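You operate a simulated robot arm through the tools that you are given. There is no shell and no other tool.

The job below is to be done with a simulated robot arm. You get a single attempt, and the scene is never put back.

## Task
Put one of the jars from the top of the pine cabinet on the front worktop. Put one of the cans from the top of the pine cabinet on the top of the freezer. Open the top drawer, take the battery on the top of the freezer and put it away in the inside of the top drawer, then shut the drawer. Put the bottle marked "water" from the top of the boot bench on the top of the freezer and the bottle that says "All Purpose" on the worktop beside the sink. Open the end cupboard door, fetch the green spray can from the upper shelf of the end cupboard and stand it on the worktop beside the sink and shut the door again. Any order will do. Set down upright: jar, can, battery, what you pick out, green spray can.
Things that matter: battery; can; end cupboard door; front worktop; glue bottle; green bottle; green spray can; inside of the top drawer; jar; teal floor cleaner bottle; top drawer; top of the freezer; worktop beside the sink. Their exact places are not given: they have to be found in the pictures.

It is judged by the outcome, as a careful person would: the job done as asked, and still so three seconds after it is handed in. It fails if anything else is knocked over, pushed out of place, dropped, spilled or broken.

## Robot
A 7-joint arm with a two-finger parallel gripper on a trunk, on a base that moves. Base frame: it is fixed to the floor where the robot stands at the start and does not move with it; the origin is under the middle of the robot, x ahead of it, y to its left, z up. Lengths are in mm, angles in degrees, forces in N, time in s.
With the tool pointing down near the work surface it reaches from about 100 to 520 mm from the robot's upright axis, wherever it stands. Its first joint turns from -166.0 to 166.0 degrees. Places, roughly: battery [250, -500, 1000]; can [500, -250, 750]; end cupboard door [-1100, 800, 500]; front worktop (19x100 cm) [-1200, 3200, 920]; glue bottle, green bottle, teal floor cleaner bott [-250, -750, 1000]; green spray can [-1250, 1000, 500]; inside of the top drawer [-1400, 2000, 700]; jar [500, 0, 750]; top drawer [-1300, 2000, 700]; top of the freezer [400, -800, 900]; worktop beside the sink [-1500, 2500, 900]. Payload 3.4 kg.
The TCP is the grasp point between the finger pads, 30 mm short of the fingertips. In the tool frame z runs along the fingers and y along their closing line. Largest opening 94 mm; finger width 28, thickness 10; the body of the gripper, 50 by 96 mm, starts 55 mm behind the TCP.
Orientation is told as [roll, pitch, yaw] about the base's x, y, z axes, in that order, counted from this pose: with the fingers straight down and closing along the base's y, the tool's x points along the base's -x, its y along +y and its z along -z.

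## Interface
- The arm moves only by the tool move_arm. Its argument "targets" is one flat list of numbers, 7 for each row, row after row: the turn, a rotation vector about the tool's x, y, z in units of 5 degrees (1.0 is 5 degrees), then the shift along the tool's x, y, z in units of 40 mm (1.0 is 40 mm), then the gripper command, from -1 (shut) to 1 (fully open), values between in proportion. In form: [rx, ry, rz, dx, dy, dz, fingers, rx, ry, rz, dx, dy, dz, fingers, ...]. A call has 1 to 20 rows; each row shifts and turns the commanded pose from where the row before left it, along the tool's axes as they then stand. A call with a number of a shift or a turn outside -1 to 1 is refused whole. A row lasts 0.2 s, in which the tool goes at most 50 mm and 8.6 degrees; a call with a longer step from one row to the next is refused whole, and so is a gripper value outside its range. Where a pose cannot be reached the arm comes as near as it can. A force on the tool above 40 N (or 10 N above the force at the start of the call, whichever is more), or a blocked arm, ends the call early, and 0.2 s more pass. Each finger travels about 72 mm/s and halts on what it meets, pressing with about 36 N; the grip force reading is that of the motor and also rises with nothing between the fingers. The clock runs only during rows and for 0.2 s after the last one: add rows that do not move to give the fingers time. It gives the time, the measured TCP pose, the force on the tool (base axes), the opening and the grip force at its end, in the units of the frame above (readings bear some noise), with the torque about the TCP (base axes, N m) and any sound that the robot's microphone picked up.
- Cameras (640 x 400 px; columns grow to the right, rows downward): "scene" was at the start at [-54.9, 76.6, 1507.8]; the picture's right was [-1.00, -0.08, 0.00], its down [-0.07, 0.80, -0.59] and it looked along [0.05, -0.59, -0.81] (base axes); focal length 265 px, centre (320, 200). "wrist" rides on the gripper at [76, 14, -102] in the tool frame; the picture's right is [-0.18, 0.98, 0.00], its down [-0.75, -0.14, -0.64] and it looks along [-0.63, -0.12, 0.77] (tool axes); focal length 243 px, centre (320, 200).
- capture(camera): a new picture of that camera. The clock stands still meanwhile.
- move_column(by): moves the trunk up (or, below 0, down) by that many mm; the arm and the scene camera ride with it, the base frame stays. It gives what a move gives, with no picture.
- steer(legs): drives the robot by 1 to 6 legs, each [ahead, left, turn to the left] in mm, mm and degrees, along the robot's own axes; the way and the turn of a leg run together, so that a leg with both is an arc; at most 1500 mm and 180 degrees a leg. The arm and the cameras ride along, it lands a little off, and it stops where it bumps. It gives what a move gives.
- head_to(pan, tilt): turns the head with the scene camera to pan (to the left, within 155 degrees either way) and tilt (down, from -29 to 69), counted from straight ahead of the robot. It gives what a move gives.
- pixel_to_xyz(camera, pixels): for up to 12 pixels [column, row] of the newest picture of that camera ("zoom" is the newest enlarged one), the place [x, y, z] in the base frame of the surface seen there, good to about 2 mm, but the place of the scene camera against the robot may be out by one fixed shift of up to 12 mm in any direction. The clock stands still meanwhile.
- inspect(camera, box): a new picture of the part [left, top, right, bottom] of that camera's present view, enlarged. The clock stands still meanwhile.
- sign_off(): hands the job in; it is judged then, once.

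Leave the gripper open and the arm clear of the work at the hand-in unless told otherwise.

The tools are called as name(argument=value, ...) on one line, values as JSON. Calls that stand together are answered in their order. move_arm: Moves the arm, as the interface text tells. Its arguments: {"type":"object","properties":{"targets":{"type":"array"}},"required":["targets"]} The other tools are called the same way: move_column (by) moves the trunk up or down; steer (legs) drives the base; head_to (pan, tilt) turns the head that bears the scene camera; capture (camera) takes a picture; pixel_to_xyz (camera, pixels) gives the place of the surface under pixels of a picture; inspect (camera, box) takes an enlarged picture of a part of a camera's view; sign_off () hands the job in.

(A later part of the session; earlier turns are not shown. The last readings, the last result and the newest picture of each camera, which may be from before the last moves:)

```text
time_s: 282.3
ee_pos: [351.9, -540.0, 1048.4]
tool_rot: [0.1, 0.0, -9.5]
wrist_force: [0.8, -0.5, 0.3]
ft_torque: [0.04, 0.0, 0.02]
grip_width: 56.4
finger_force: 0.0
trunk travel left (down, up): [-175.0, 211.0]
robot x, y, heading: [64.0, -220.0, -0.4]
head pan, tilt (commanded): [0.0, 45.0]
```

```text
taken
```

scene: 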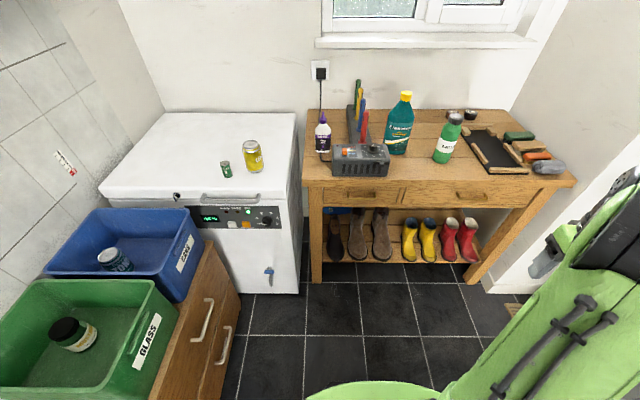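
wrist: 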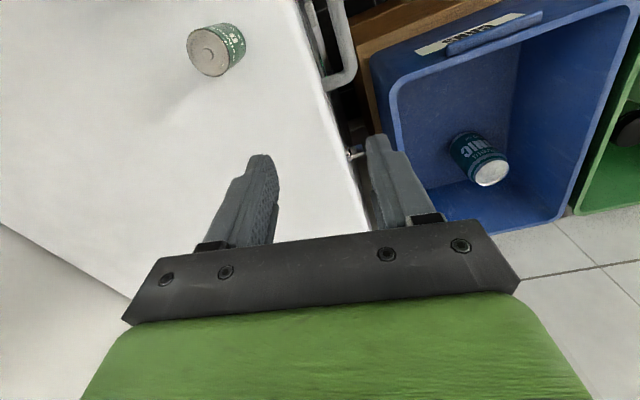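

I see the battery at (209,53) in the wrist view. I measure its top.

inspect(camera="wrist", box=[160, 10, 260, 90])

pixel_to_xyz(camera="wrist", pixels=[[207, 54], [192, 56], [222, 50], [207, 40], [208, 70], [204, 56], [235, 55], [150, 150]])

```text
5.00 times, centred on (210, 50) of wrist
```

zoom: 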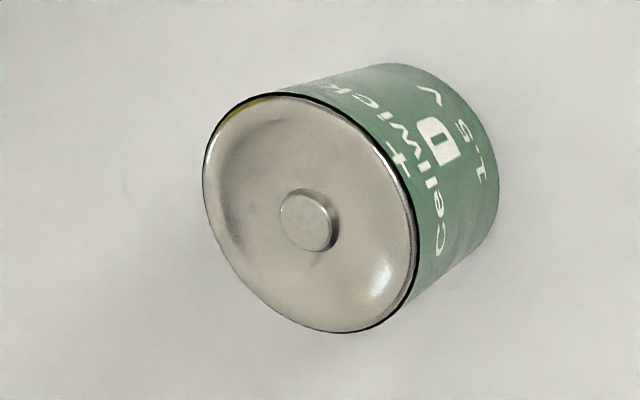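

```text
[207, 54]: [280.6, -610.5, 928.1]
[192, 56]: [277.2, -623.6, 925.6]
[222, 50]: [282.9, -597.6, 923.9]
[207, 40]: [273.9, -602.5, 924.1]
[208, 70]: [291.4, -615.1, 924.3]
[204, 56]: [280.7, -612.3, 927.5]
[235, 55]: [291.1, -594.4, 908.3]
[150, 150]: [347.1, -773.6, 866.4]
```

Battery centre ≈(280.5,-609.5), top 925. I move over it and go down to z≈960 first.

move_arm(targets=[0, 0, 0, 0.492, -0.669, 0, 0.2, 0, 0, 0, 0.492, -0.669, 0, 0.2, 0, 0, 0, 0.492, -0.669, 0, 0.2, 0, 0, 0, 0, 0, 0.75, 0.2, 0, 0, 0, 0, 0, 0.75, 0.2, 0, 0, 0, 0, 0, 0.7, 0.2, 0, 0, 0, 0, 0, 0, 0.2])

capture(camera="wrist")

```text
time_s: 283.9
ee_pos: [278.4, -608.3, 963.5]
tool_rot: [0.0, 0.1, -9.5]
wrist_force: [-0.5, -0.3, 0.5]
ft_torque: [-0.04, 0.0, -0.03]
grip_width: 56.5
finger_force: 0.0
trunk travel left (down, up): [-175.0, 211.0]
robot x, y, heading: [61.5, -222.5, -0.5]
head pan, tilt (commanded): [0.0, 45.0]
```

```text
taken
```

wrist: 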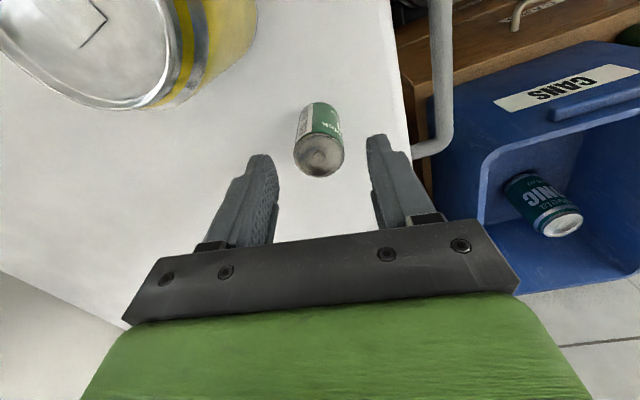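

The battery is between the fingers. I descend 61 mm to z≈902 and close.

move_arm(targets=[0, 0, 0, 0, 0, 0.6, 0.2, 0, 0, 0, 0, 0, 0.6, 0.2, 0, 0, 0, 0, 0, 0.33, 0.2, 0, 0, 0, 0, 0, 0, 0.2])

move_arm(targets=[0, 0, 0, 0, 0, 0, -1, 0, 0, 0, 0, 0, 0, -1, 0, 0, 0, 0, 0, 0, -1, 0, 0, 0, 0, 0, 0, -1])

capture(camera="wrist")

```text
time_s: 284.9
ee_pos: [280.1, -609.0, 899.2]
tool_rot: [0.1, 0.1, -9.5]
wrist_force: [-0.3, -0.2, 0.9]
ft_torque: [0.01, 0.02, -0.01]
grip_width: 56.4
finger_force: 0.1
trunk travel left (down, up): [-175.0, 211.0]
robot x, y, heading: [62.9, -217.8, -0.6]
head pan, tilt (commanded): [0.0, 45.0]
```

```text
time_s: 285.9
ee_pos: [279.2, -608.4, 899.9]
tool_rot: [0.1, 0.1, -9.6]
wrist_force: [0.1, -0.2, -0.6]
ft_torque: [-0.02, -0.02, 0.01]
grip_width: 32.3
finger_force: 35.5
trunk travel left (down, up): [-175.0, 211.0]
robot x, y, heading: [63.5, -224.7, -0.6]
head pan, tilt (commanded): [0.0, 45.0]
```

```text
taken
```

wrist: 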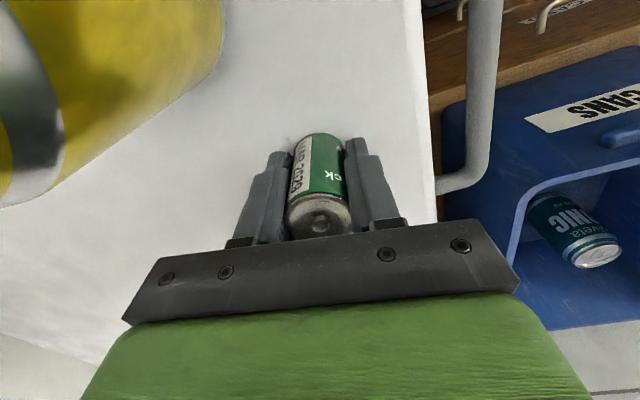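

Battery gripped (32 mm). I lift it 180 mm and swing it in front of the robot.

move_arm(targets=[0, 0, 0, 0, 0, -0.5, -1, 0, 0, 0, 0, 0, -0.8, -1, 0, 0, 0, 0, 0, -0.8, -1, 0, 0, 0, 0, 0, -0.8, -1, 0, 0, 0, 0, 0, -0.8, -1, 0, 0, 0, 0, 0, -0.8, -1, 0, 0, 0, -0.121, 0.95, 0, -1, 0, 0, 0, -0.121, 0.95, 0, -1, 0, 0, 0, -0.121, 0.95, 0, -1, 0, 0, 0, -0.121, 0.95, 0, -1, 0, 0, 0, -0.121, 0.95, 0, -1, 0, 0, 0, -0.121, 0.95, 0, -1, 0, 0, 0, -0.121, 0.95, 0, -1, 0, 0, 0, -0.121, 0.95, 0, -1, 0, 0, 0, -0.121, 0.95, 0, -1, 0, 0, 0, 0, 0, 0, -1])

capture(camera="wrist")

capture(camera="scene")

```text
time_s: 289.3
ee_pos: [378.0, -276.9, 1082.3]
tool_rot: [0.1, 0.0, -9.4]
wrist_force: [0.2, -0.3, -1.8]
ft_torque: [0.03, -0.01, 0.0]
grip_width: 32.5
finger_force: 36.3
trunk travel left (down, up): [-175.0, 211.0]
robot x, y, heading: [67.0, -223.7, -0.7]
head pan, tilt (commanded): [0.0, 45.0]
```

```text
taken
```

wrist: 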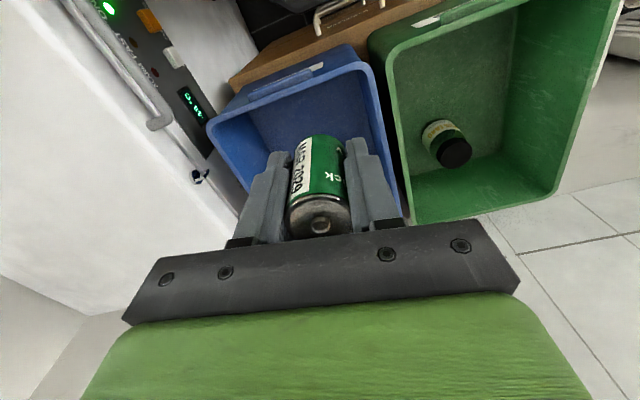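

```text
taken
```

scene: 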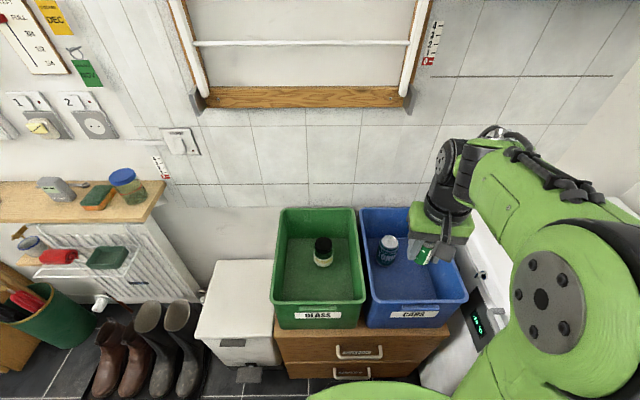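

Battery is securely held. I drive back up the aisle to the drawer: back-left, turn 90°, ahead ~1975, turn 90°.

steer(legs=[[-300, 250, 0], [0, 0, 90], [1500, 0, 0], [480, 0, 0], [0, 0, 90.5]])

head_to(pan=10, tilt=50)

capture(camera="scene")

```text
time_s: 309.0
ee_pos: [-501.7, 2063.9, 1082.0]
tool_rot: [0.1, 0.1, 171.8]
wrist_force: [-0.5, 0.8, -2.1]
ft_torque: [-0.02, -0.01, -0.02]
grip_width: 32.2
finger_force: 36.0
trunk travel left (down, up): [-175.0, 211.0]
robot x, y, heading: [-185.4, 2019.3, -179.0]
head pan, tilt (commanded): [0.0, 45.0]
```

```text
time_s: 309.7
ee_pos: [-502.1, 2064.0, 1082.0]
tool_rot: [0.2, 0.0, 171.9]
wrist_force: [-0.6, 0.6, -1.6]
ft_torque: [-0.05, 0.02, 0.04]
grip_width: 32.4
finger_force: 36.4
trunk travel left (down, up): [-175.0, 211.0]
robot x, y, heading: [-187.6, 2016.8, -179.0]
head pan, tilt (commanded): [10.0, 50.0]
```

```text
taken
```

scene: 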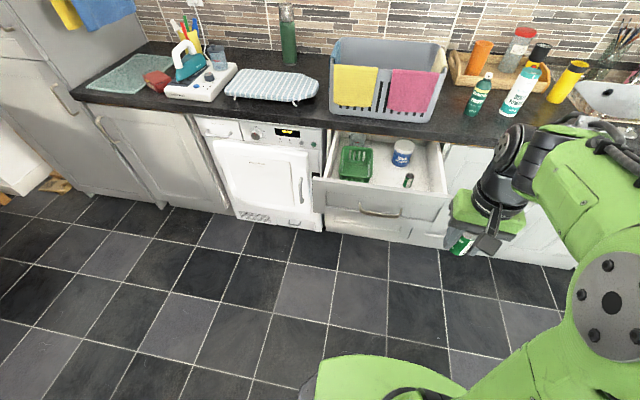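

I drive ahead so the battery hangs above the drawer's free area.

steer(legs=[[420, 52, 0]])

capture(camera="wrist")

capture(camera="scene")

```text
time_s: 312.3
ee_pos: [-923.8, 2009.8, 1080.9]
tool_rot: [0.1, 0.1, 171.6]
wrist_force: [-0.6, 0.0, -1.1]
ft_torque: [0.0, -0.03, 0.0]
grip_width: 32.2
finger_force: 36.2
trunk travel left (down, up): [-175.0, 211.0]
robot x, y, heading: [-605.2, 1963.3, -179.6]
head pan, tilt (commanded): [10.0, 50.0]
```

```text
taken
```

wrist: 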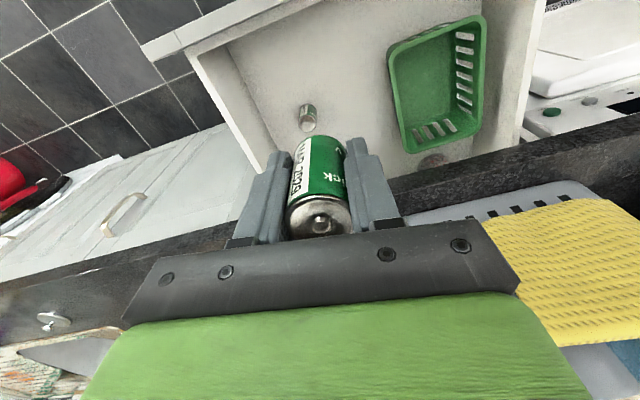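

```text
taken
```

scene: 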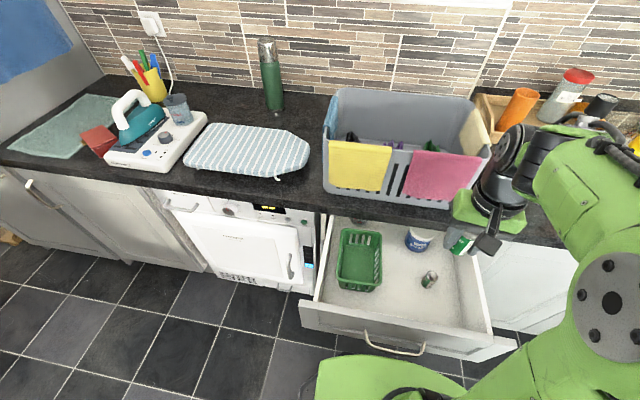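

I measure drawer contents with the wrist camera for exact placing.

pixel_to_xyz(camera="wrist", pixels=[[308, 127], [308, 108], [270, 80], [350, 80], [230, 50], [395, 100], [400, 130], [240, 130], [205, 35], [340, 30], [380, 170], [410, 185]])

pixel_to_xyz(camera="scene", pixels=[[430, 272], [428, 280], [450, 300], [400, 280], [465, 280], [400, 300], [375, 265], [480, 260], [420, 238], [430, 320], [440, 250], [455, 330]])

```text
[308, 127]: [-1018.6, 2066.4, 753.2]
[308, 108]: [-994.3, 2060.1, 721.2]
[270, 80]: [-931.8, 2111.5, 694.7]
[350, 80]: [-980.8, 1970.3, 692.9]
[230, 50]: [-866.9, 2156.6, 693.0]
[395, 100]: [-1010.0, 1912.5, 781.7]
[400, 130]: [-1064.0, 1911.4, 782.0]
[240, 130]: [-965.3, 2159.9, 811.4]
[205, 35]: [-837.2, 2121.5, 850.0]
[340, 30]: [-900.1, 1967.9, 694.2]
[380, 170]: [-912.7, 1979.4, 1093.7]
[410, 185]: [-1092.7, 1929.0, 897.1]
```

```text
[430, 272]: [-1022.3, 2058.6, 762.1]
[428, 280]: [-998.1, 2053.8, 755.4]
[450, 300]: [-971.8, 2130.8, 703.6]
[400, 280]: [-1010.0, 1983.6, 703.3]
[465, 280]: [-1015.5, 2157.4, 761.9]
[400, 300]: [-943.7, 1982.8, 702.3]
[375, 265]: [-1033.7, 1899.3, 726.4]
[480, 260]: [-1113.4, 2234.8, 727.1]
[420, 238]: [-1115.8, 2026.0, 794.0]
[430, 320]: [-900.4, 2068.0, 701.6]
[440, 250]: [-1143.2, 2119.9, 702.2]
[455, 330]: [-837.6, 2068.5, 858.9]
```

Floor z=694, other battery at (-1012,2065), basket edge y≈1912, front wall inner x≈-845. To keep the wrist camera clear of the drawer front I'll place at about (-968,1998). I shift there and descend to z≈860.

move_arm(targets=[0, 0, 0, -0.52, 0.23, 0, -1, 0, 0, 0, -0.52, 0.23, 0, -1, 0, 0, 0, 0, 0, 0.8, -1, 0, 0, 0, 0, 0, 0.8, -1, 0, 0, 0, 0, 0, 0.8, -1, 0, 0, 0, 0, 0, 0.8, -1, 0, 0, 0, 0, 0, 0.8, -1, 0, 0, 0, 0, 0, 0.8, -1, 0, 0, 0, 0, 0, 0.7, -1, 0, 0, 0, 0, 0, 0, -1])

capture(camera="wrist")

capture(camera="scene")

```text
time_s: 314.5
ee_pos: [-965.7, 1999.3, 861.7]
tool_rot: [0.1, 0.1, 171.6]
wrist_force: [0.6, 0.0, -1.2]
ft_torque: [0.03, 0.0, -0.01]
grip_width: 32.4
finger_force: 35.8
trunk travel left (down, up): [-175.0, 211.0]
robot x, y, heading: [-606.6, 1962.1, -179.7]
head pan, tilt (commanded): [10.0, 50.0]
```

```text
taken
```

wrist: 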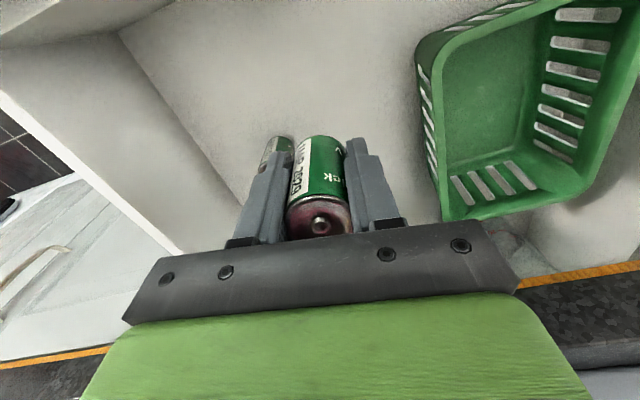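

```text
taken
```

scene: 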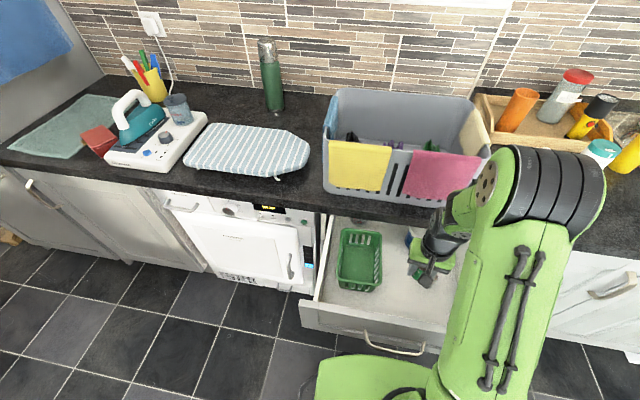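

Clear. I descend 115 mm more to z≈746, then step down slowly.

move_arm(targets=[0, 0, 0, 0, 0, 0.75, -1, 0, 0, 0, 0, 0, 0.75, -1, 0, 0, 0, 0, 0, 0.75, -1, 0, 0, 0, 0, 0, 0.6, -1, 0, 0, 0, 0, 0, 0, -1])

capture(camera="scene")

capture(camera="wrist")

```text
time_s: 315.7
ee_pos: [-965.3, 1997.8, 749.3]
tool_rot: [0.1, 0.0, 171.7]
wrist_force: [-1.0, 0.8, -2.5]
ft_torque: [-0.01, -0.03, 0.04]
grip_width: 32.3
finger_force: 36.0
trunk travel left (down, up): [-175.0, 211.0]
robot x, y, heading: [-609.1, 1964.4, -179.6]
head pan, tilt (commanded): [10.0, 50.0]
```

```text
taken
```

scene: 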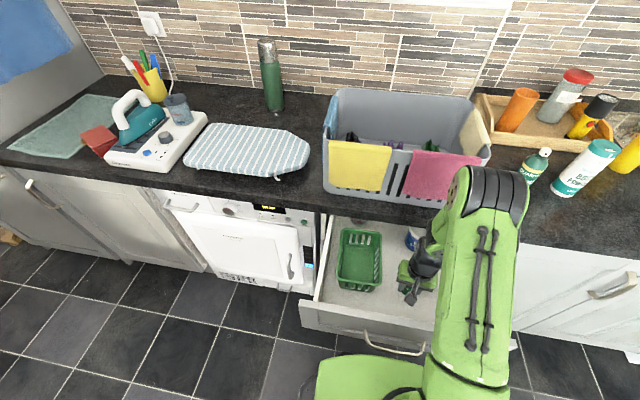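

```text
taken
```

wrist: 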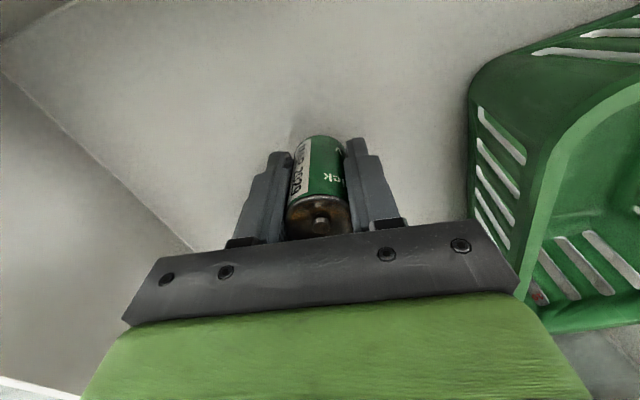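

Good. Small steps down to contact (expected at z≈729).

move_arm(targets=[0, 0, 0, 0, 0, 0.2, -1, 0, 0, 0, 0, 0, 0.2, -1, 0, 0, 0, 0, 0, 0, -1])

move_arm(targets=[0, 0, 0, 0, 0, 0.06, -1, 0, 0, 0, 0, 0, 0, -1])

move_arm(targets=[0, 0, 0, 0, 0, 0.05, -1, 0, 0, 0, 0, 0, 0, -1])

```text
time_s: 316.5
ee_pos: [-964.0, 1997.0, 732.9]
tool_rot: [0.1, 0.0, 171.6]
wrist_force: [0.2, -0.2, -1.1]
ft_torque: [0.01, 0.03, -0.01]
grip_width: 32.4
finger_force: 36.2
trunk travel left (down, up): [-175.0, 211.0]
robot x, y, heading: [-607.8, 1959.0, -179.2]
head pan, tilt (commanded): [10.0, 50.0]
```

```text
time_s: 317.1
ee_pos: [-964.0, 1998.0, 730.8]
tool_rot: [0.0, 0.1, 171.5]
wrist_force: [-0.7, 0.6, -2.3]
ft_torque: [-0.01, 0.02, -0.02]
grip_width: 32.6
finger_force: 35.8
trunk travel left (down, up): [-175.0, 211.0]
robot x, y, heading: [-607.2, 1957.9, -179.3]
head pan, tilt (commanded): [10.0, 50.0]
```

```text
time_s: 317.7
ee_pos: [-964.9, 1997.6, 727.9]
tool_rot: [0.1, -0.1, 171.5]
wrist_force: [0.8, -1.0, 15.8]
ft_torque: [-0.04, -0.15, -0.01]
grip_width: 32.4
finger_force: 36.2
trunk travel left (down, up): [-175.0, 211.0]
robot x, y, heading: [-607.4, 1961.1, -179.0]
head pan, tilt (commanded): [10.0, 50.0]
```

Contact at z≈728 (16 N). I ease up 1 mm, open to ~52 mm and rise straight up.

move_arm(targets=[0, 0, 0, 0, 0, -0.03, -1, 0, 0, 0, 0, 0, 0, -0.1, 0, 0, 0, 0, 0, 0, 0.1, 0, 0, 0, 0, 0, 0, 0.1, 0, 0, 0, 0, 0, 0, 0.1])

move_arm(targets=[0, 0, 0, 0, 0, -0.4, 0.1, 0, 0, 0, 0, 0, -0.8, 0.1, 0, 0, 0, 0, 0, -0.8, 0.1, 0, 0, 0, 0, 0, -0.8, 0.1, 0, 0, 0, 0, 0, -0.8, 0.1, 0, 0, 0, 0, 0, -0.8, 0.1, 0, 0, 0, 0, 0, -0.8, 0.1, 0, 0, 0, 0, 0, -0.8, 0.1, 0, 0, 0, 0, 0, -0.8, 0.1, 0, 0, 0, 0, 0, 0, 0.1])

capture(camera="wrist")

capture(camera="scene")

```text
time_s: 318.9
ee_pos: [-965.9, 1999.3, 728.6]
tool_rot: [0.1, 0.1, 171.5]
wrist_force: [-1.0, 0.7, -0.7]
ft_torque: [-0.03, -0.01, 0.0]
grip_width: 51.9
finger_force: 0.0
trunk travel left (down, up): [-175.0, 211.0]
robot x, y, heading: [-607.5, 1959.0, -179.6]
head pan, tilt (commanded): [10.0, 50.0]
```

```text
time_s: 321.1
ee_pos: [-967.0, 2000.4, 1000.9]
tool_rot: [0.1, 0.1, 171.7]
wrist_force: [0.0, 0.4, 0.5]
ft_torque: [0.01, -0.03, 0.0]
grip_width: 51.9
finger_force: 0.0
trunk travel left (down, up): [-175.0, 211.0]
robot x, y, heading: [-609.0, 1962.3, -179.3]
head pan, tilt (commanded): [10.0, 50.0]
```

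```text
taken
```

wrist: 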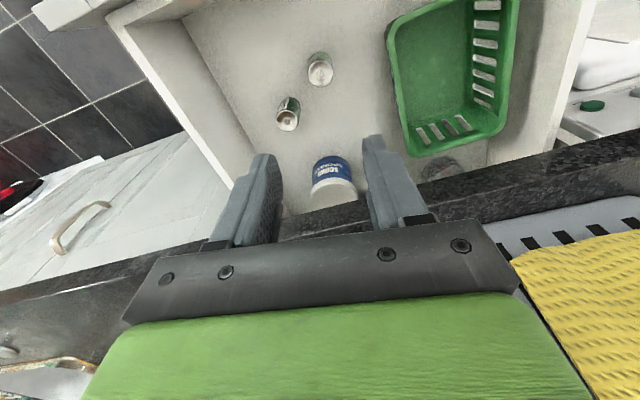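

```text
taken
```

scene: 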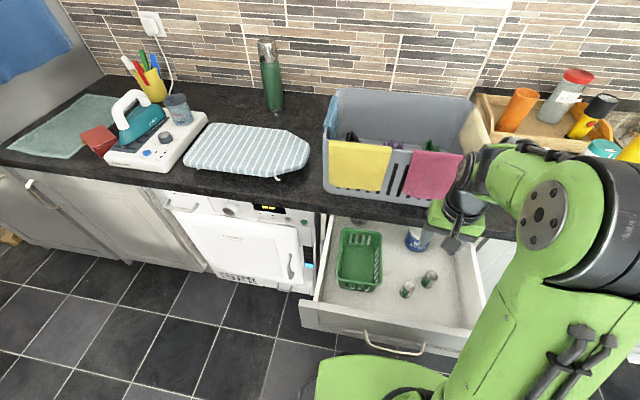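

Both batteries stand upright in the drawer. Now to shut it: I back away 450 mm, lower the trunk 170, extend and tip the tool to horizontal with closed fingers.

steer(legs=[[-450, 0, 0]])

move_column(by=-170)

move_arm(targets=[0, 0, 0, -0.85, 0, 0, -1, 0, 0, 0, -0.85, 0, 0, -1, 0, 0, 0, -0.85, 0, 0, -1, 0, 0, 0, -0.85, 0, 0, -1, 0, -1, 0, 0, 0, 0, -1, 0, -1, 0, 0, 0, 0, -1, 0, -1, 0, 0, 0, 0, -1, 0, -1, 0, 0, 0, 0, -1, 0, -1, 0, 0, 0, 0, -1, 0, -1, 0, 0, 0, 0, -1, 0, -1, 0, 0, 0, 0, -1, 0, -1, 0, 0, 0, 0, -1, 0, -1, 0, 0, 0, 0, -1, 0, 0, 0, 0, 0, 0, -1])

```text
time_s: 323.8
ee_pos: [-513.4, 2002.4, 1000.3]
tool_rot: [0.0, 0.0, 171.8]
wrist_force: [0.6, 0.1, -0.2]
ft_torque: [0.02, -0.02, 0.03]
grip_width: 51.6
finger_force: 0.1
trunk travel left (down, up): [-175.0, 211.0]
robot x, y, heading: [-152.1, 1965.9, -179.3]
head pan, tilt (commanded): [10.0, 50.0]
```

```text
time_s: 325.7
ee_pos: [-515.8, 2002.3, 830.7]
tool_rot: [0.1, 0.0, 171.8]
wrist_force: [0.7, -0.3, -0.1]
ft_torque: [0.04, 0.01, 0.0]
grip_width: 51.4
finger_force: 0.1
trunk travel left (down, up): [-5.0, 381.0]
robot x, y, heading: [-153.0, 1966.6, -179.8]
head pan, tilt (commanded): [10.0, 50.0]
```

```text
time_s: 328.7
ee_pos: [-649.7, 2021.8, 831.5]
tool_rot: [0.1, -45.1, 171.7]
wrist_force: [-0.7, 0.5, 1.0]
ft_torque: [0.01, 0.01, -0.02]
grip_width: 0.1
finger_force: 32.9
trunk travel left (down, up): [-5.0, 381.0]
robot x, y, heading: [-152.7, 1966.1, -179.4]
head pan, tilt (commanded): [10.0, 50.0]
```

Pitch -45 reached at (-650,2022,831). I continue the other 45°.

move_arm(targets=[0, -1, 0, 0, 0, 0, -1, 0, -1, 0, 0, 0, 0, -1, 0, -1, 0, 0, 0, 0, -1, 0, -1, 0, 0, 0, 0, -1, 0, -1, 0, 0, 0, 0, -1, 0, -1, 0, 0, 0, 0, -1, 0, -1, 0, 0, 0, 0, -1, 0, -1, 0, 0, 0, 0, -1, 0, -1, 0, 0, 0, 0, -1, 0, 0, 0, 0, 0, 0, -1])

capture(camera="scene")

```text
time_s: 330.9
ee_pos: [-648.7, 2022.3, 831.0]
tool_rot: [-152.6, -90.1, -35.6]
wrist_force: [0.1, 0.2, -0.9]
ft_torque: [0.01, 0.02, 0.01]
grip_width: 0.1
finger_force: 33.5
out of reach, approached as far as the arm can: row 8
trunk travel left (down, up): [-5.0, 381.0]
robot x, y, heading: [-149.8, 1962.5, -179.3]
head pan, tilt (commanded): [10.0, 50.0]
```

```text
taken
```

scene: 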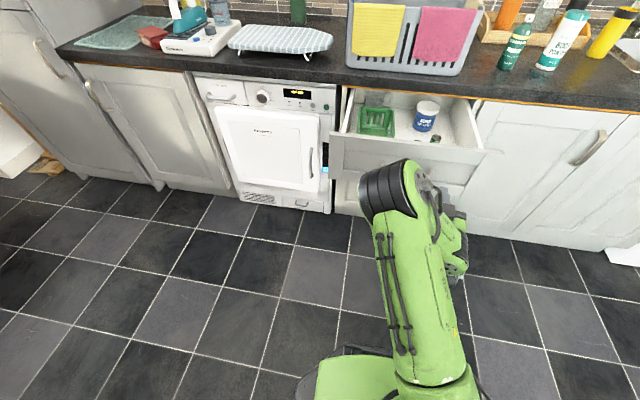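

The tool is horizontal now, with the elbow bent to the left. I check elbow position before driving forward.

pixel_to_xyz(camera="scene", pixels=[[375, 190], [400, 165], [420, 180], [440, 210], [460, 240], [455, 270], [390, 230], [410, 300]])

capture(camera="wrist")

```text
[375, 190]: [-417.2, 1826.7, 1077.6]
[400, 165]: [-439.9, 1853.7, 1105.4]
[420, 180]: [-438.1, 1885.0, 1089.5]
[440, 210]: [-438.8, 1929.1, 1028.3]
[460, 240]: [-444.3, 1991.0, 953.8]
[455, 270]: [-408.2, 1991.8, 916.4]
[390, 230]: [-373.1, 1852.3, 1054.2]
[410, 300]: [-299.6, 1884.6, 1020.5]
```

```text
taken
```

wrist: 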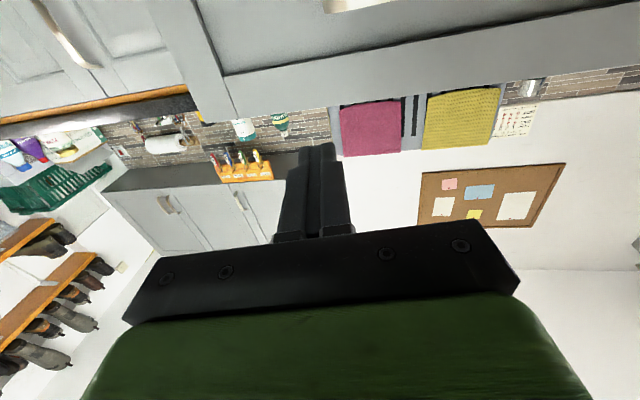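

Elbow is high and behind the tip; safe. I lower 26 mm to z≈805 (above the handle, below drawer top) and drive forward in steps to push the drawer in.

move_arm(targets=[0, 0, 0, 0.65, 0, 0, -1, 0, 0, 0, 0, 0, 0, -1])

steer(legs=[[180, 0, 0]])

capture(camera="scene")

```text
time_s: 331.5
ee_pos: [-649.2, 2021.9, 803.8]
tool_rot: [43.8, -89.9, 128.0]
wrist_force: [0.4, 0.5, 0.4]
ft_torque: [0.0, 0.0, 0.01]
grip_width: 0.1
finger_force: 33.2
trunk travel left (down, up): [-5.0, 381.0]
robot x, y, heading: [-152.7, 1964.3, -179.3]
head pan, tilt (commanded): [10.0, 50.0]
```

```text
time_s: 333.0
ee_pos: [-829.4, 2018.2, 804.4]
tool_rot: [39.1, -90.0, 132.8]
wrist_force: [-0.5, 0.4, 0.4]
ft_torque: [0.01, 0.0, 0.0]
grip_width: 0.0
finger_force: 33.0
trunk travel left (down, up): [-5.0, 381.0]
robot x, y, heading: [-335.3, 1959.7, -179.1]
head pan, tilt (commanded): [10.0, 50.0]
```

```text
taken
```

scene: 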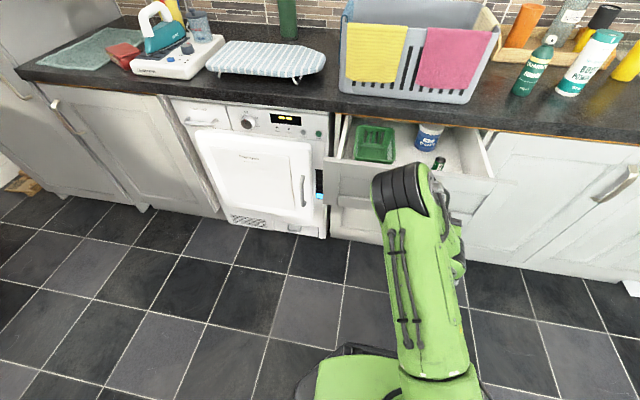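

The drawer is being pushed (tip at -859). I continue 120 mm.

steer(legs=[[120, 0, 0]])

steer(legs=[[100, 0, 0]])

capture(camera="scene")

```text
time_s: 334.3
ee_pos: [-954.9, 2017.9, 803.5]
tool_rot: [33.6, -89.9, 138.2]
wrist_force: [-0.8, 0.5, -0.3]
ft_torque: [0.01, -0.01, -0.03]
grip_width: 0.0
finger_force: 32.8
trunk travel left (down, up): [-5.0, 381.0]
robot x, y, heading: [-457.6, 1967.1, -179.2]
head pan, tilt (commanded): [10.0, 50.0]
```

```text
time_s: 335.4
ee_pos: [-1053.4, 2016.3, 805.0]
tool_rot: [31.6, -89.9, 140.2]
wrist_force: [-1.1, 0.4, 0.0]
ft_torque: [-0.04, -0.06, 0.03]
grip_width: 0.1
finger_force: 32.8
trunk travel left (down, up): [-5.0, 381.0]
robot x, y, heading: [-559.0, 1961.0, -179.5]
head pan, tilt (commanded): [10.0, 50.0]
```

```text
taken
```

scene: 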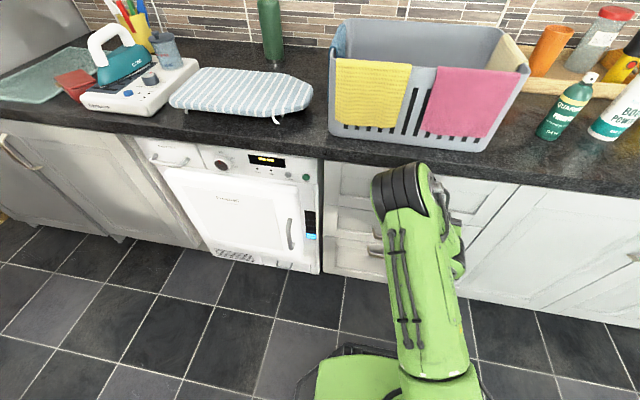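

About 30 mm left. I finish with the arm in small steps until it stops.

move_arm(targets=[0, 0, 0, 0, 0, 0.35, -1, 0, 0, 0, 0, 0, 0.3, -1, 0, 0, 0, 0, 0, 0, -1])

move_arm(targets=[0, 0, 0, 0, 0, 0.08, -1, 0, 0, 0, 0, 0, 0.08, -1, 0, 0, 0, 0, 0, 0, -1])

```text
time_s: 336.2
ee_pos: [-1078.4, 2020.9, 804.4]
tool_rot: [55.5, -89.9, 116.4]
wrist_force: [0.2, 0.8, 0.6]
ft_torque: [-0.05, 0.01, -0.01]
grip_width: 0.0
finger_force: 33.0
trunk travel left (down, up): [-5.0, 381.0]
robot x, y, heading: [-557.4, 1958.7, -179.1]
head pan, tilt (commanded): [10.0, 50.0]
```

```text
time_s: 337.0
ee_pos: [-1081.4, 2020.6, 804.8]
tool_rot: [25.0, -89.9, 146.8]
wrist_force: [30.0, -1.2, -2.7]
ft_torque: [0.02, -0.05, 0.21]
grip_width: 0.0
finger_force: 33.2
trunk travel left (down, up): [-5.0, 381.0]
robot x, y, heading: [-558.9, 1959.4, -179.2]
head pan, tilt (commanded): [10.0, 50.0]
```

The drawer met its stop (30 N at tip x≈-1111). I back the tool off and verify.

move_arm(targets=[0, 0, 0, 0, 0, -0.6, -1, 0, 0, 0, 0, 0, -0.8, -1, 0, 0, 0, 0, 0, 0, -1])

steer(legs=[[-350, 0, 0]])

capture(camera="scene")

pixel_to_xyz(camera="scene", pixels=[[350, 140], [450, 140], [340, 170], [360, 150], [480, 150], [350, 190], [470, 130], [400, 130]])

```text
time_s: 337.8
ee_pos: [-1031.6, 2014.6, 804.9]
tool_rot: [72.9, -89.8, 98.9]
wrist_force: [-0.9, -0.3, 0.3]
ft_torque: [0.01, 0.01, 0.02]
grip_width: 0.2
finger_force: 32.5
trunk travel left (down, up): [-5.0, 381.0]
robot x, y, heading: [-556.6, 1959.9, -179.2]
head pan, tilt (commanded): [10.0, 50.0]
```

```text
time_s: 340.1
ee_pos: [-687.5, 2017.2, 805.7]
tool_rot: [56.4, -89.9, 115.3]
wrist_force: [-0.1, 0.0, -0.7]
ft_torque: [0.02, 0.0, 0.0]
grip_width: 0.0
finger_force: 33.3
trunk travel left (down, up): [-5.0, 381.0]
robot x, y, heading: [-213.4, 1967.2, -179.3]
head pan, tilt (commanded): [10.0, 50.0]
```

```text
taken
```

scene: 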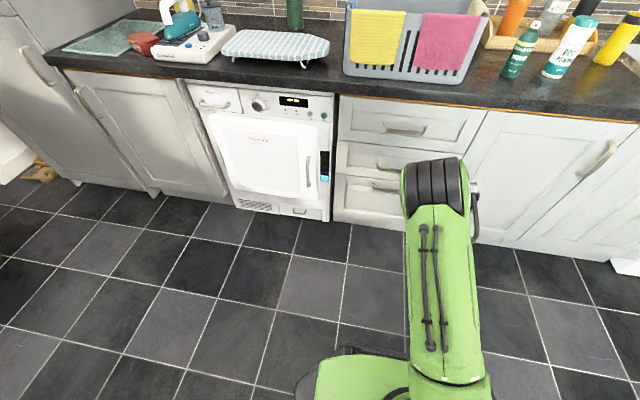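

```text
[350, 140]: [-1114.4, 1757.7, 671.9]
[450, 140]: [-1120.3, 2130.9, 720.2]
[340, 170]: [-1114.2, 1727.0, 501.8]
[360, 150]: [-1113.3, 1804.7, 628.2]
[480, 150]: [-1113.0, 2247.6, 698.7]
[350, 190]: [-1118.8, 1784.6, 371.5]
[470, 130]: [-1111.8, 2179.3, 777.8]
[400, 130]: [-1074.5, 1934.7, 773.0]
```

The drawer is shut (front at x≈-1112, handle at its original place). Now I raise the trunk and turn the tool back to pointing down.

move_column(by=170)

move_arm(targets=[0, 1, 0, 0, 0, 0, 0, 0, 1, 0, 0, 0, 0, 0, 0, 1, 0, 0, 0, 0, 0, 0, 1, 0, 0, 0, 0, 0, 0, 1, 0, 0, 0, 0, 0, 0, 1, 0, 0, 0, 0, 0, 0, 1, 0, 0, 0, 0, 0, 0, 1, 0, 0, 0, 0, 0, 0, 1, 0, 0, 0, 0, 0, 0, 0, 0, 0, 0, 0, 0])

move_arm(targets=[0, 1, 0, 0, 0, -0.4, 0, 0, 1, 0, 0, 0, -0.4, 0, 0, 1, 0, 0, 0, -0.4, 0, 0, 1, 0, 0, 0, -0.4, 0, 0, 1, 0, 0, 0, -0.4, 0, 0, 1, 0, 0, 0, -0.4, 0, 0, 1, 0, 0, 0, -0.4, 0, 0, 1, 0, 0, 0, -0.4, 0, 0, 1, 0, 0, 0, -0.4, 0, 0, 0, 0, 0, 0, 0, 0])

capture(camera="scene")

```text
time_s: 342.0
ee_pos: [-686.8, 2019.5, 974.4]
tool_rot: [38.8, -89.9, 133.1]
wrist_force: [0.6, 1.4, 0.2]
ft_torque: [-0.02, 0.05, 0.01]
grip_width: 0.0
finger_force: 32.7
trunk travel left (down, up): [-175.0, 211.0]
robot x, y, heading: [-213.0, 1964.8, -179.5]
head pan, tilt (commanded): [10.0, 50.0]
```

```text
time_s: 344.2
ee_pos: [-686.5, 2018.8, 974.3]
tool_rot: [0.1, -44.8, 171.8]
wrist_force: [-0.9, 0.3, 0.2]
ft_torque: [0.01, -0.03, 0.0]
grip_width: 46.9
finger_force: 0.0
trunk travel left (down, up): [-175.0, 211.0]
robot x, y, heading: [-210.6, 1961.5, -179.1]
head pan, tilt (commanded): [10.0, 50.0]
```

```text
time_s: 346.4
ee_pos: [-629.4, 2010.7, 1101.4]
tool_rot: [0.2, 0.1, 171.8]
wrist_force: [0.3, -0.5, -0.5]
ft_torque: [-0.01, -0.02, 0.0]
grip_width: 47.1
finger_force: 0.0
trunk travel left (down, up): [-175.0, 211.0]
robot x, y, heading: [-217.8, 1965.6, -179.4]
head pan, tilt (commanded): [10.0, 50.0]
```

```text
taken
```

scene: 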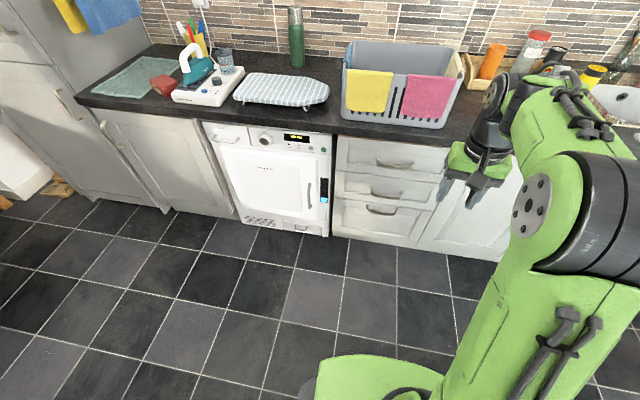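

Tool down at (-629,2011,1101). I raise the trunk 150 mm (for tall bottles) and travel to the bench, stopping at about (-450,-150) facing -y.

move_column(by=150)

steer(legs=[[0, 0, 89.5], [1300, 0, 0], [800, -200, 0]])

head_to(pan=0, tilt=50)

capture(camera="scene")

capture(camera="wrist")

```text
time_s: 348.1
ee_pos: [-629.0, 2009.9, 1249.9]
tool_rot: [0.1, 0.1, 171.8]
wrist_force: [0.9, 0.3, -0.6]
ft_torque: [-0.01, 0.01, -0.03]
grip_width: 47.0
finger_force: 0.1
trunk travel left (down, up): [-325.0, 61.0]
robot x, y, heading: [-215.9, 1965.0, -179.4]
head pan, tilt (commanded): [10.0, 50.0]
```

```text
time_s: 362.5
ee_pos: [-391.6, -540.1, 1250.9]
tool_rot: [0.2, 0.0, -97.3]
wrist_force: [0.0, -0.6, -0.6]
ft_torque: [-0.02, -0.02, 0.0]
grip_width: 47.2
finger_force: 0.1
trunk travel left (down, up): [-325.0, 61.0]
robot x, y, heading: [-353.0, -126.5, -88.4]
head pan, tilt (commanded): [10.0, 50.0]
```

```text
time_s: 363.2
ee_pos: [-392.1, -540.4, 1250.9]
tool_rot: [0.1, 0.0, -97.3]
wrist_force: [-0.6, -0.1, -0.1]
ft_torque: [0.01, -0.02, -0.02]
grip_width: 46.9
finger_force: 0.1
trunk travel left (down, up): [-325.0, 61.0]
robot x, y, heading: [-353.4, -123.4, -88.4]
head pan, tilt (commanded): [0.0, 50.0]
```

```text
taken
```

scene: 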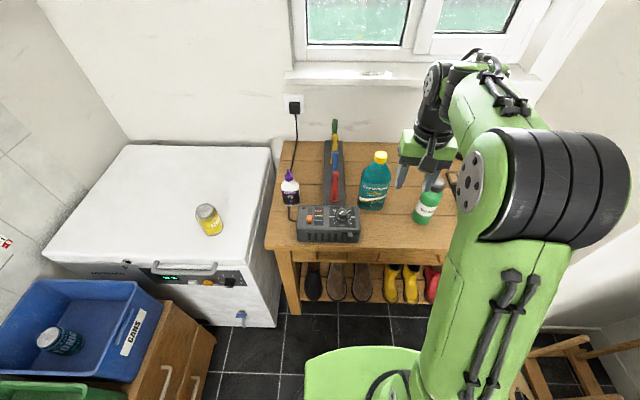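

```text
taken
```

wrist: 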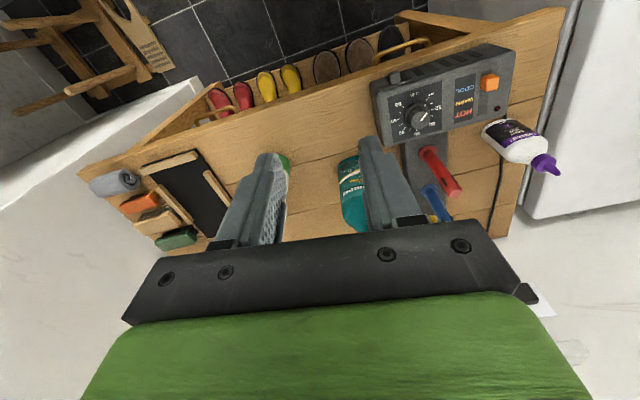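

I measure the stool at the right and the bottle tops before moving in.

pixel_to_xyz(camera="scene", pixels=[[540, 375], [575, 345], [520, 385], [380, 155], [436, 184], [425, 215], [374, 200], [208, 208], [345, 225], [290, 175]])

```text
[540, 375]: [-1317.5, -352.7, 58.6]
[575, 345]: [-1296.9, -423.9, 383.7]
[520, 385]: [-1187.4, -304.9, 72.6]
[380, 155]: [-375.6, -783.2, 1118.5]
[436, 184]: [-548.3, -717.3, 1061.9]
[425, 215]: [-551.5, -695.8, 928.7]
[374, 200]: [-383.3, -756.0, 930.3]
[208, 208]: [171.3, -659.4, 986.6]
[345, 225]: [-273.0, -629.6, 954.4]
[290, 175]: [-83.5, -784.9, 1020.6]
```

Stool is far away (x<-1180). I move in: ahead 183, right 72.

steer(legs=[[180, -72, 0]])

capture(camera="wrist")

capture(camera="scene")

```text
time_s: 364.8
ee_pos: [-460.0, -724.8, 1250.3]
tool_rot: [0.0, 0.2, -97.2]
wrist_force: [-0.9, -0.1, 0.0]
ft_torque: [0.0, 0.02, -0.01]
grip_width: 47.1
finger_force: 0.1
trunk travel left (down, up): [-325.0, 61.0]
robot x, y, heading: [-421.9, -308.9, -88.4]
head pan, tilt (commanded): [0.0, 50.0]
```

```text
taken
```

wrist: 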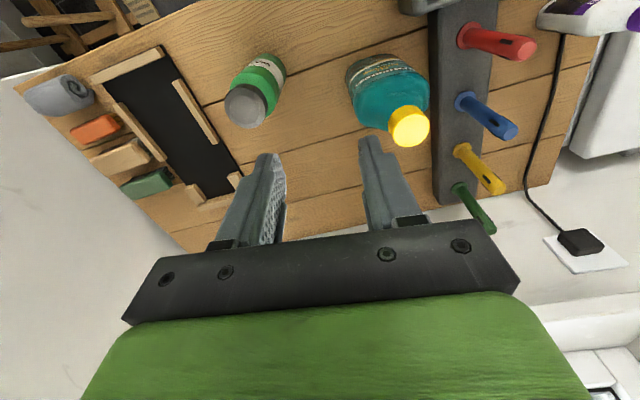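

```text
taken
```

scene: 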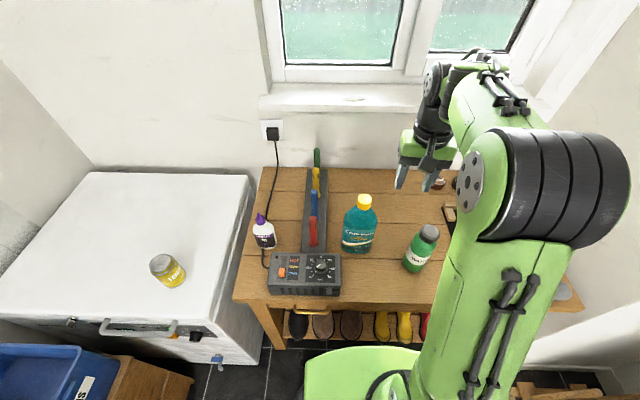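

I measure both caps: water at (244,106), All Purpose at (408,127).

inspect(camera="wrist", box=[210, 40, 450, 190])

pixel_to_xyz(camera="wrist", pixels=[[244, 106], [228, 108], [262, 104], [244, 90], [244, 122], [408, 127], [393, 128], [424, 125], [408, 112], [408, 140], [270, 75], [380, 95]])

```text
2.67 times, centred on (330, 115) of wrist
```

zoom: 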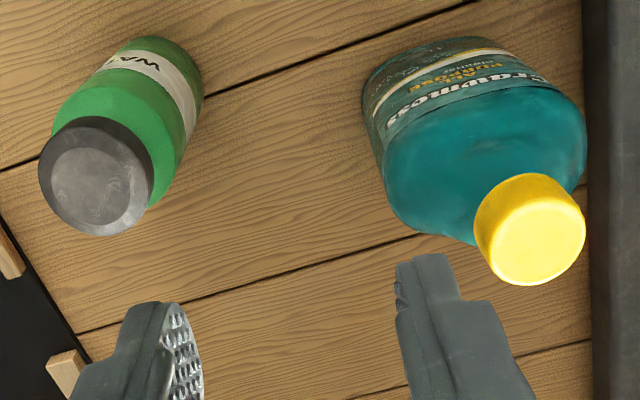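

```text
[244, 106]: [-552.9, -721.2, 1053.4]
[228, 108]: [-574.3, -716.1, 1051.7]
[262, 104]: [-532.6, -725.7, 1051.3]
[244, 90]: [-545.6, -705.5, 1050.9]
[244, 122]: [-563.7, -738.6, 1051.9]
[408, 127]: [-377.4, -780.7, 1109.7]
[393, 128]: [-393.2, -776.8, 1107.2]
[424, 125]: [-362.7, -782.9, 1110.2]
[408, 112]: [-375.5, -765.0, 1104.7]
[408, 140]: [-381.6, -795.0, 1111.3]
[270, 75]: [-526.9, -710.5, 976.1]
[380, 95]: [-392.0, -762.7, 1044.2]
```

Water cap centre (-553,-721), top 1052, body ~66 mm. All Purpose cap centre (-377.5,-780), top 1110. I open fully, move over the water bottle, descend to z≈1100.

move_arm(targets=[0, 0, 0, -0.064, -0.773, 0, 1, 0, 0, 0, -0.064, -0.773, 0, 1, 0, 0, 0, -0.064, -0.773, 0, 1, 0, 0, 0, 0, 0, 0.94, 1, 0, 0, 0, 0, 0, 0.94, 1, 0, 0, 0, 0, 0, 0.94, 1, 0, 0, 0, 0, 0, 0.93, 1, 0, 0, 0, 0, 0, 0, 1])

capture(camera="wrist")

```text
time_s: 366.6
ee_pos: [-554.7, -719.9, 1101.9]
tool_rot: [0.0, 0.0, -97.3]
wrist_force: [0.6, -0.4, 0.0]
ft_torque: [-0.02, 0.01, -0.01]
grip_width: 93.9
finger_force: 0.0
trunk travel left (down, up): [-325.0, 61.0]
robot x, y, heading: [-420.8, -308.6, -88.5]
head pan, tilt (commanded): [0.0, 50.0]
```

```text
taken
```

wrist: 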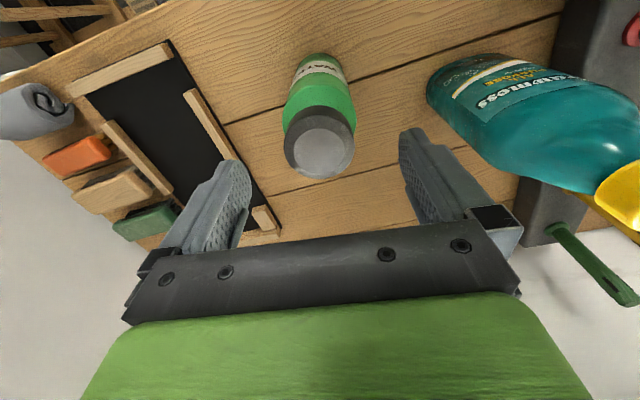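

Aligned over the bottle. I descend 98 mm to z≈1004 and check.

move_arm(targets=[0, 0, 0, 0, 0, 0.8, 1, 0, 0, 0, 0, 0, 0.8, 1, 0, 0, 0, 0, 0, 0.8, 1, 0, 0, 0, 0, 0, 0, 1])

capture(camera="wrist")

inspect(camera="scene", box=[330, 140, 500, 290])

```text
time_s: 367.6
ee_pos: [-550.7, -721.0, 1004.7]
tool_rot: [0.0, -0.1, -97.3]
wrist_force: [-0.1, 0.7, -0.3]
ft_torque: [-0.03, -0.01, 0.0]
grip_width: 93.9
finger_force: 0.1
trunk travel left (down, up): [-325.0, 61.0]
robot x, y, heading: [-418.6, -312.9, -88.4]
head pan, tilt (commanded): [0.0, 50.0]
```

```text
taken
```

wrist: 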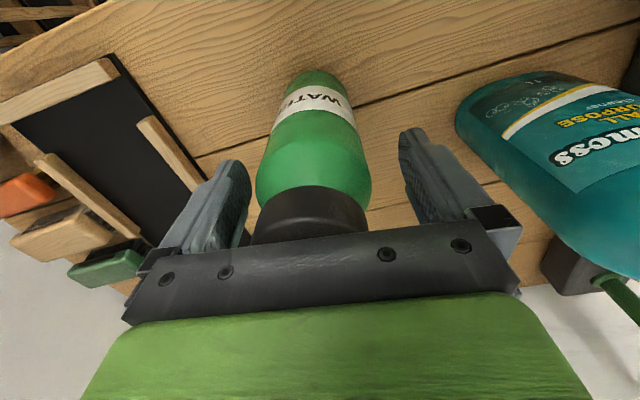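

```text
2.67 times, centred on (415, 215) of scene
```

zoom: 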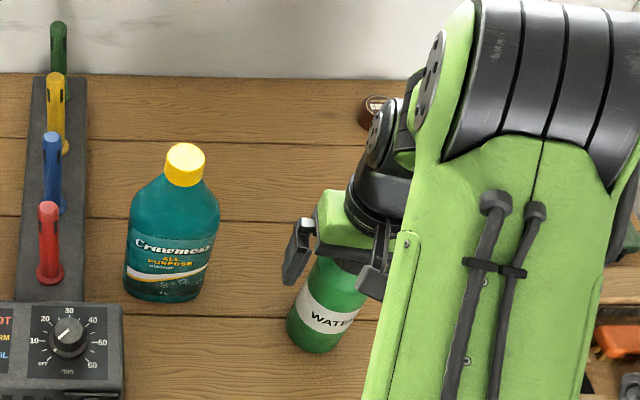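

Fingers straddle the upper body. I close.

move_arm(targets=[0, 0, 0, 0, 0, 0, -1, 0, 0, 0, 0, 0, 0, -1, 0, 0, 0, 0, 0, 0, -1, 0, 0, 0, 0, 0, 0, -1])

capture(camera="wrist")

```text
time_s: 368.6
ee_pos: [-552.1, -722.1, 1006.3]
tool_rot: [0.1, 0.0, -97.3]
wrist_force: [-2.1, -1.6, 3.4]
ft_torque: [-0.15, 0.1, -0.02]
grip_width: 64.2
finger_force: 36.1
trunk travel left (down, up): [-325.0, 61.0]
robot x, y, heading: [-420.2, -308.2, -88.6]
head pan, tilt (commanded): [0.0, 50.0]
```

```text
taken
```

wrist: 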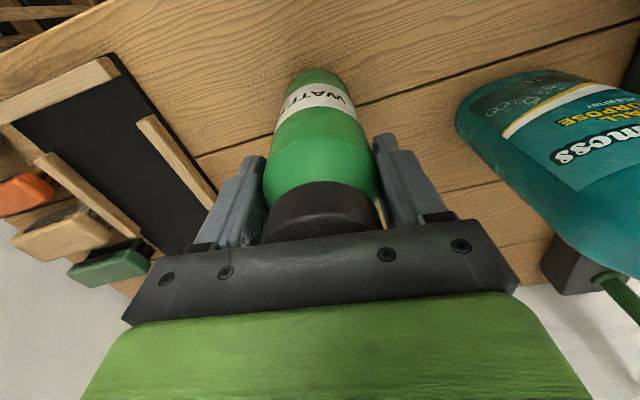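

Gripped at 64 mm. I lift slowly 40 mm and check it holds.

move_arm(targets=[0, 0, 0, 0, 0, -0.25, -1, 0, 0, 0, 0, 0, -0.25, -1, 0, 0, 0, 0, 0, -0.5, -1, 0, 0, 0, 0, 0, 0, -1])

capture(camera="wrist")

```text
time_s: 369.6
ee_pos: [-551.6, -722.0, 1046.0]
tool_rot: [0.0, 0.1, -97.3]
wrist_force: [0.1, -0.5, -1.7]
ft_torque: [0.03, -0.05, -0.02]
grip_width: 63.6
finger_force: 36.3
trunk travel left (down, up): [-325.0, 61.0]
robot x, y, heading: [-418.7, -308.8, -88.6]
head pan, tilt (commanded): [0.0, 50.0]
```

```text
taken
```

wrist: 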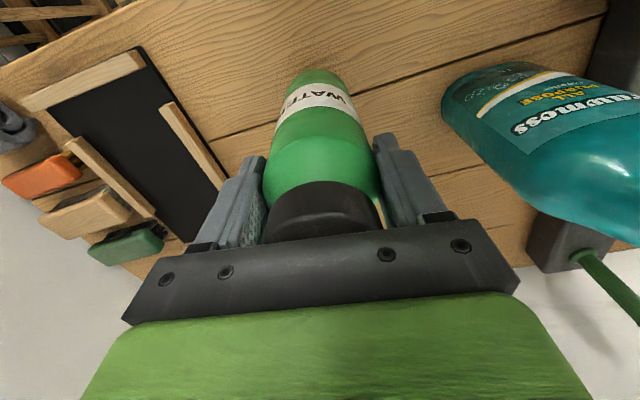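

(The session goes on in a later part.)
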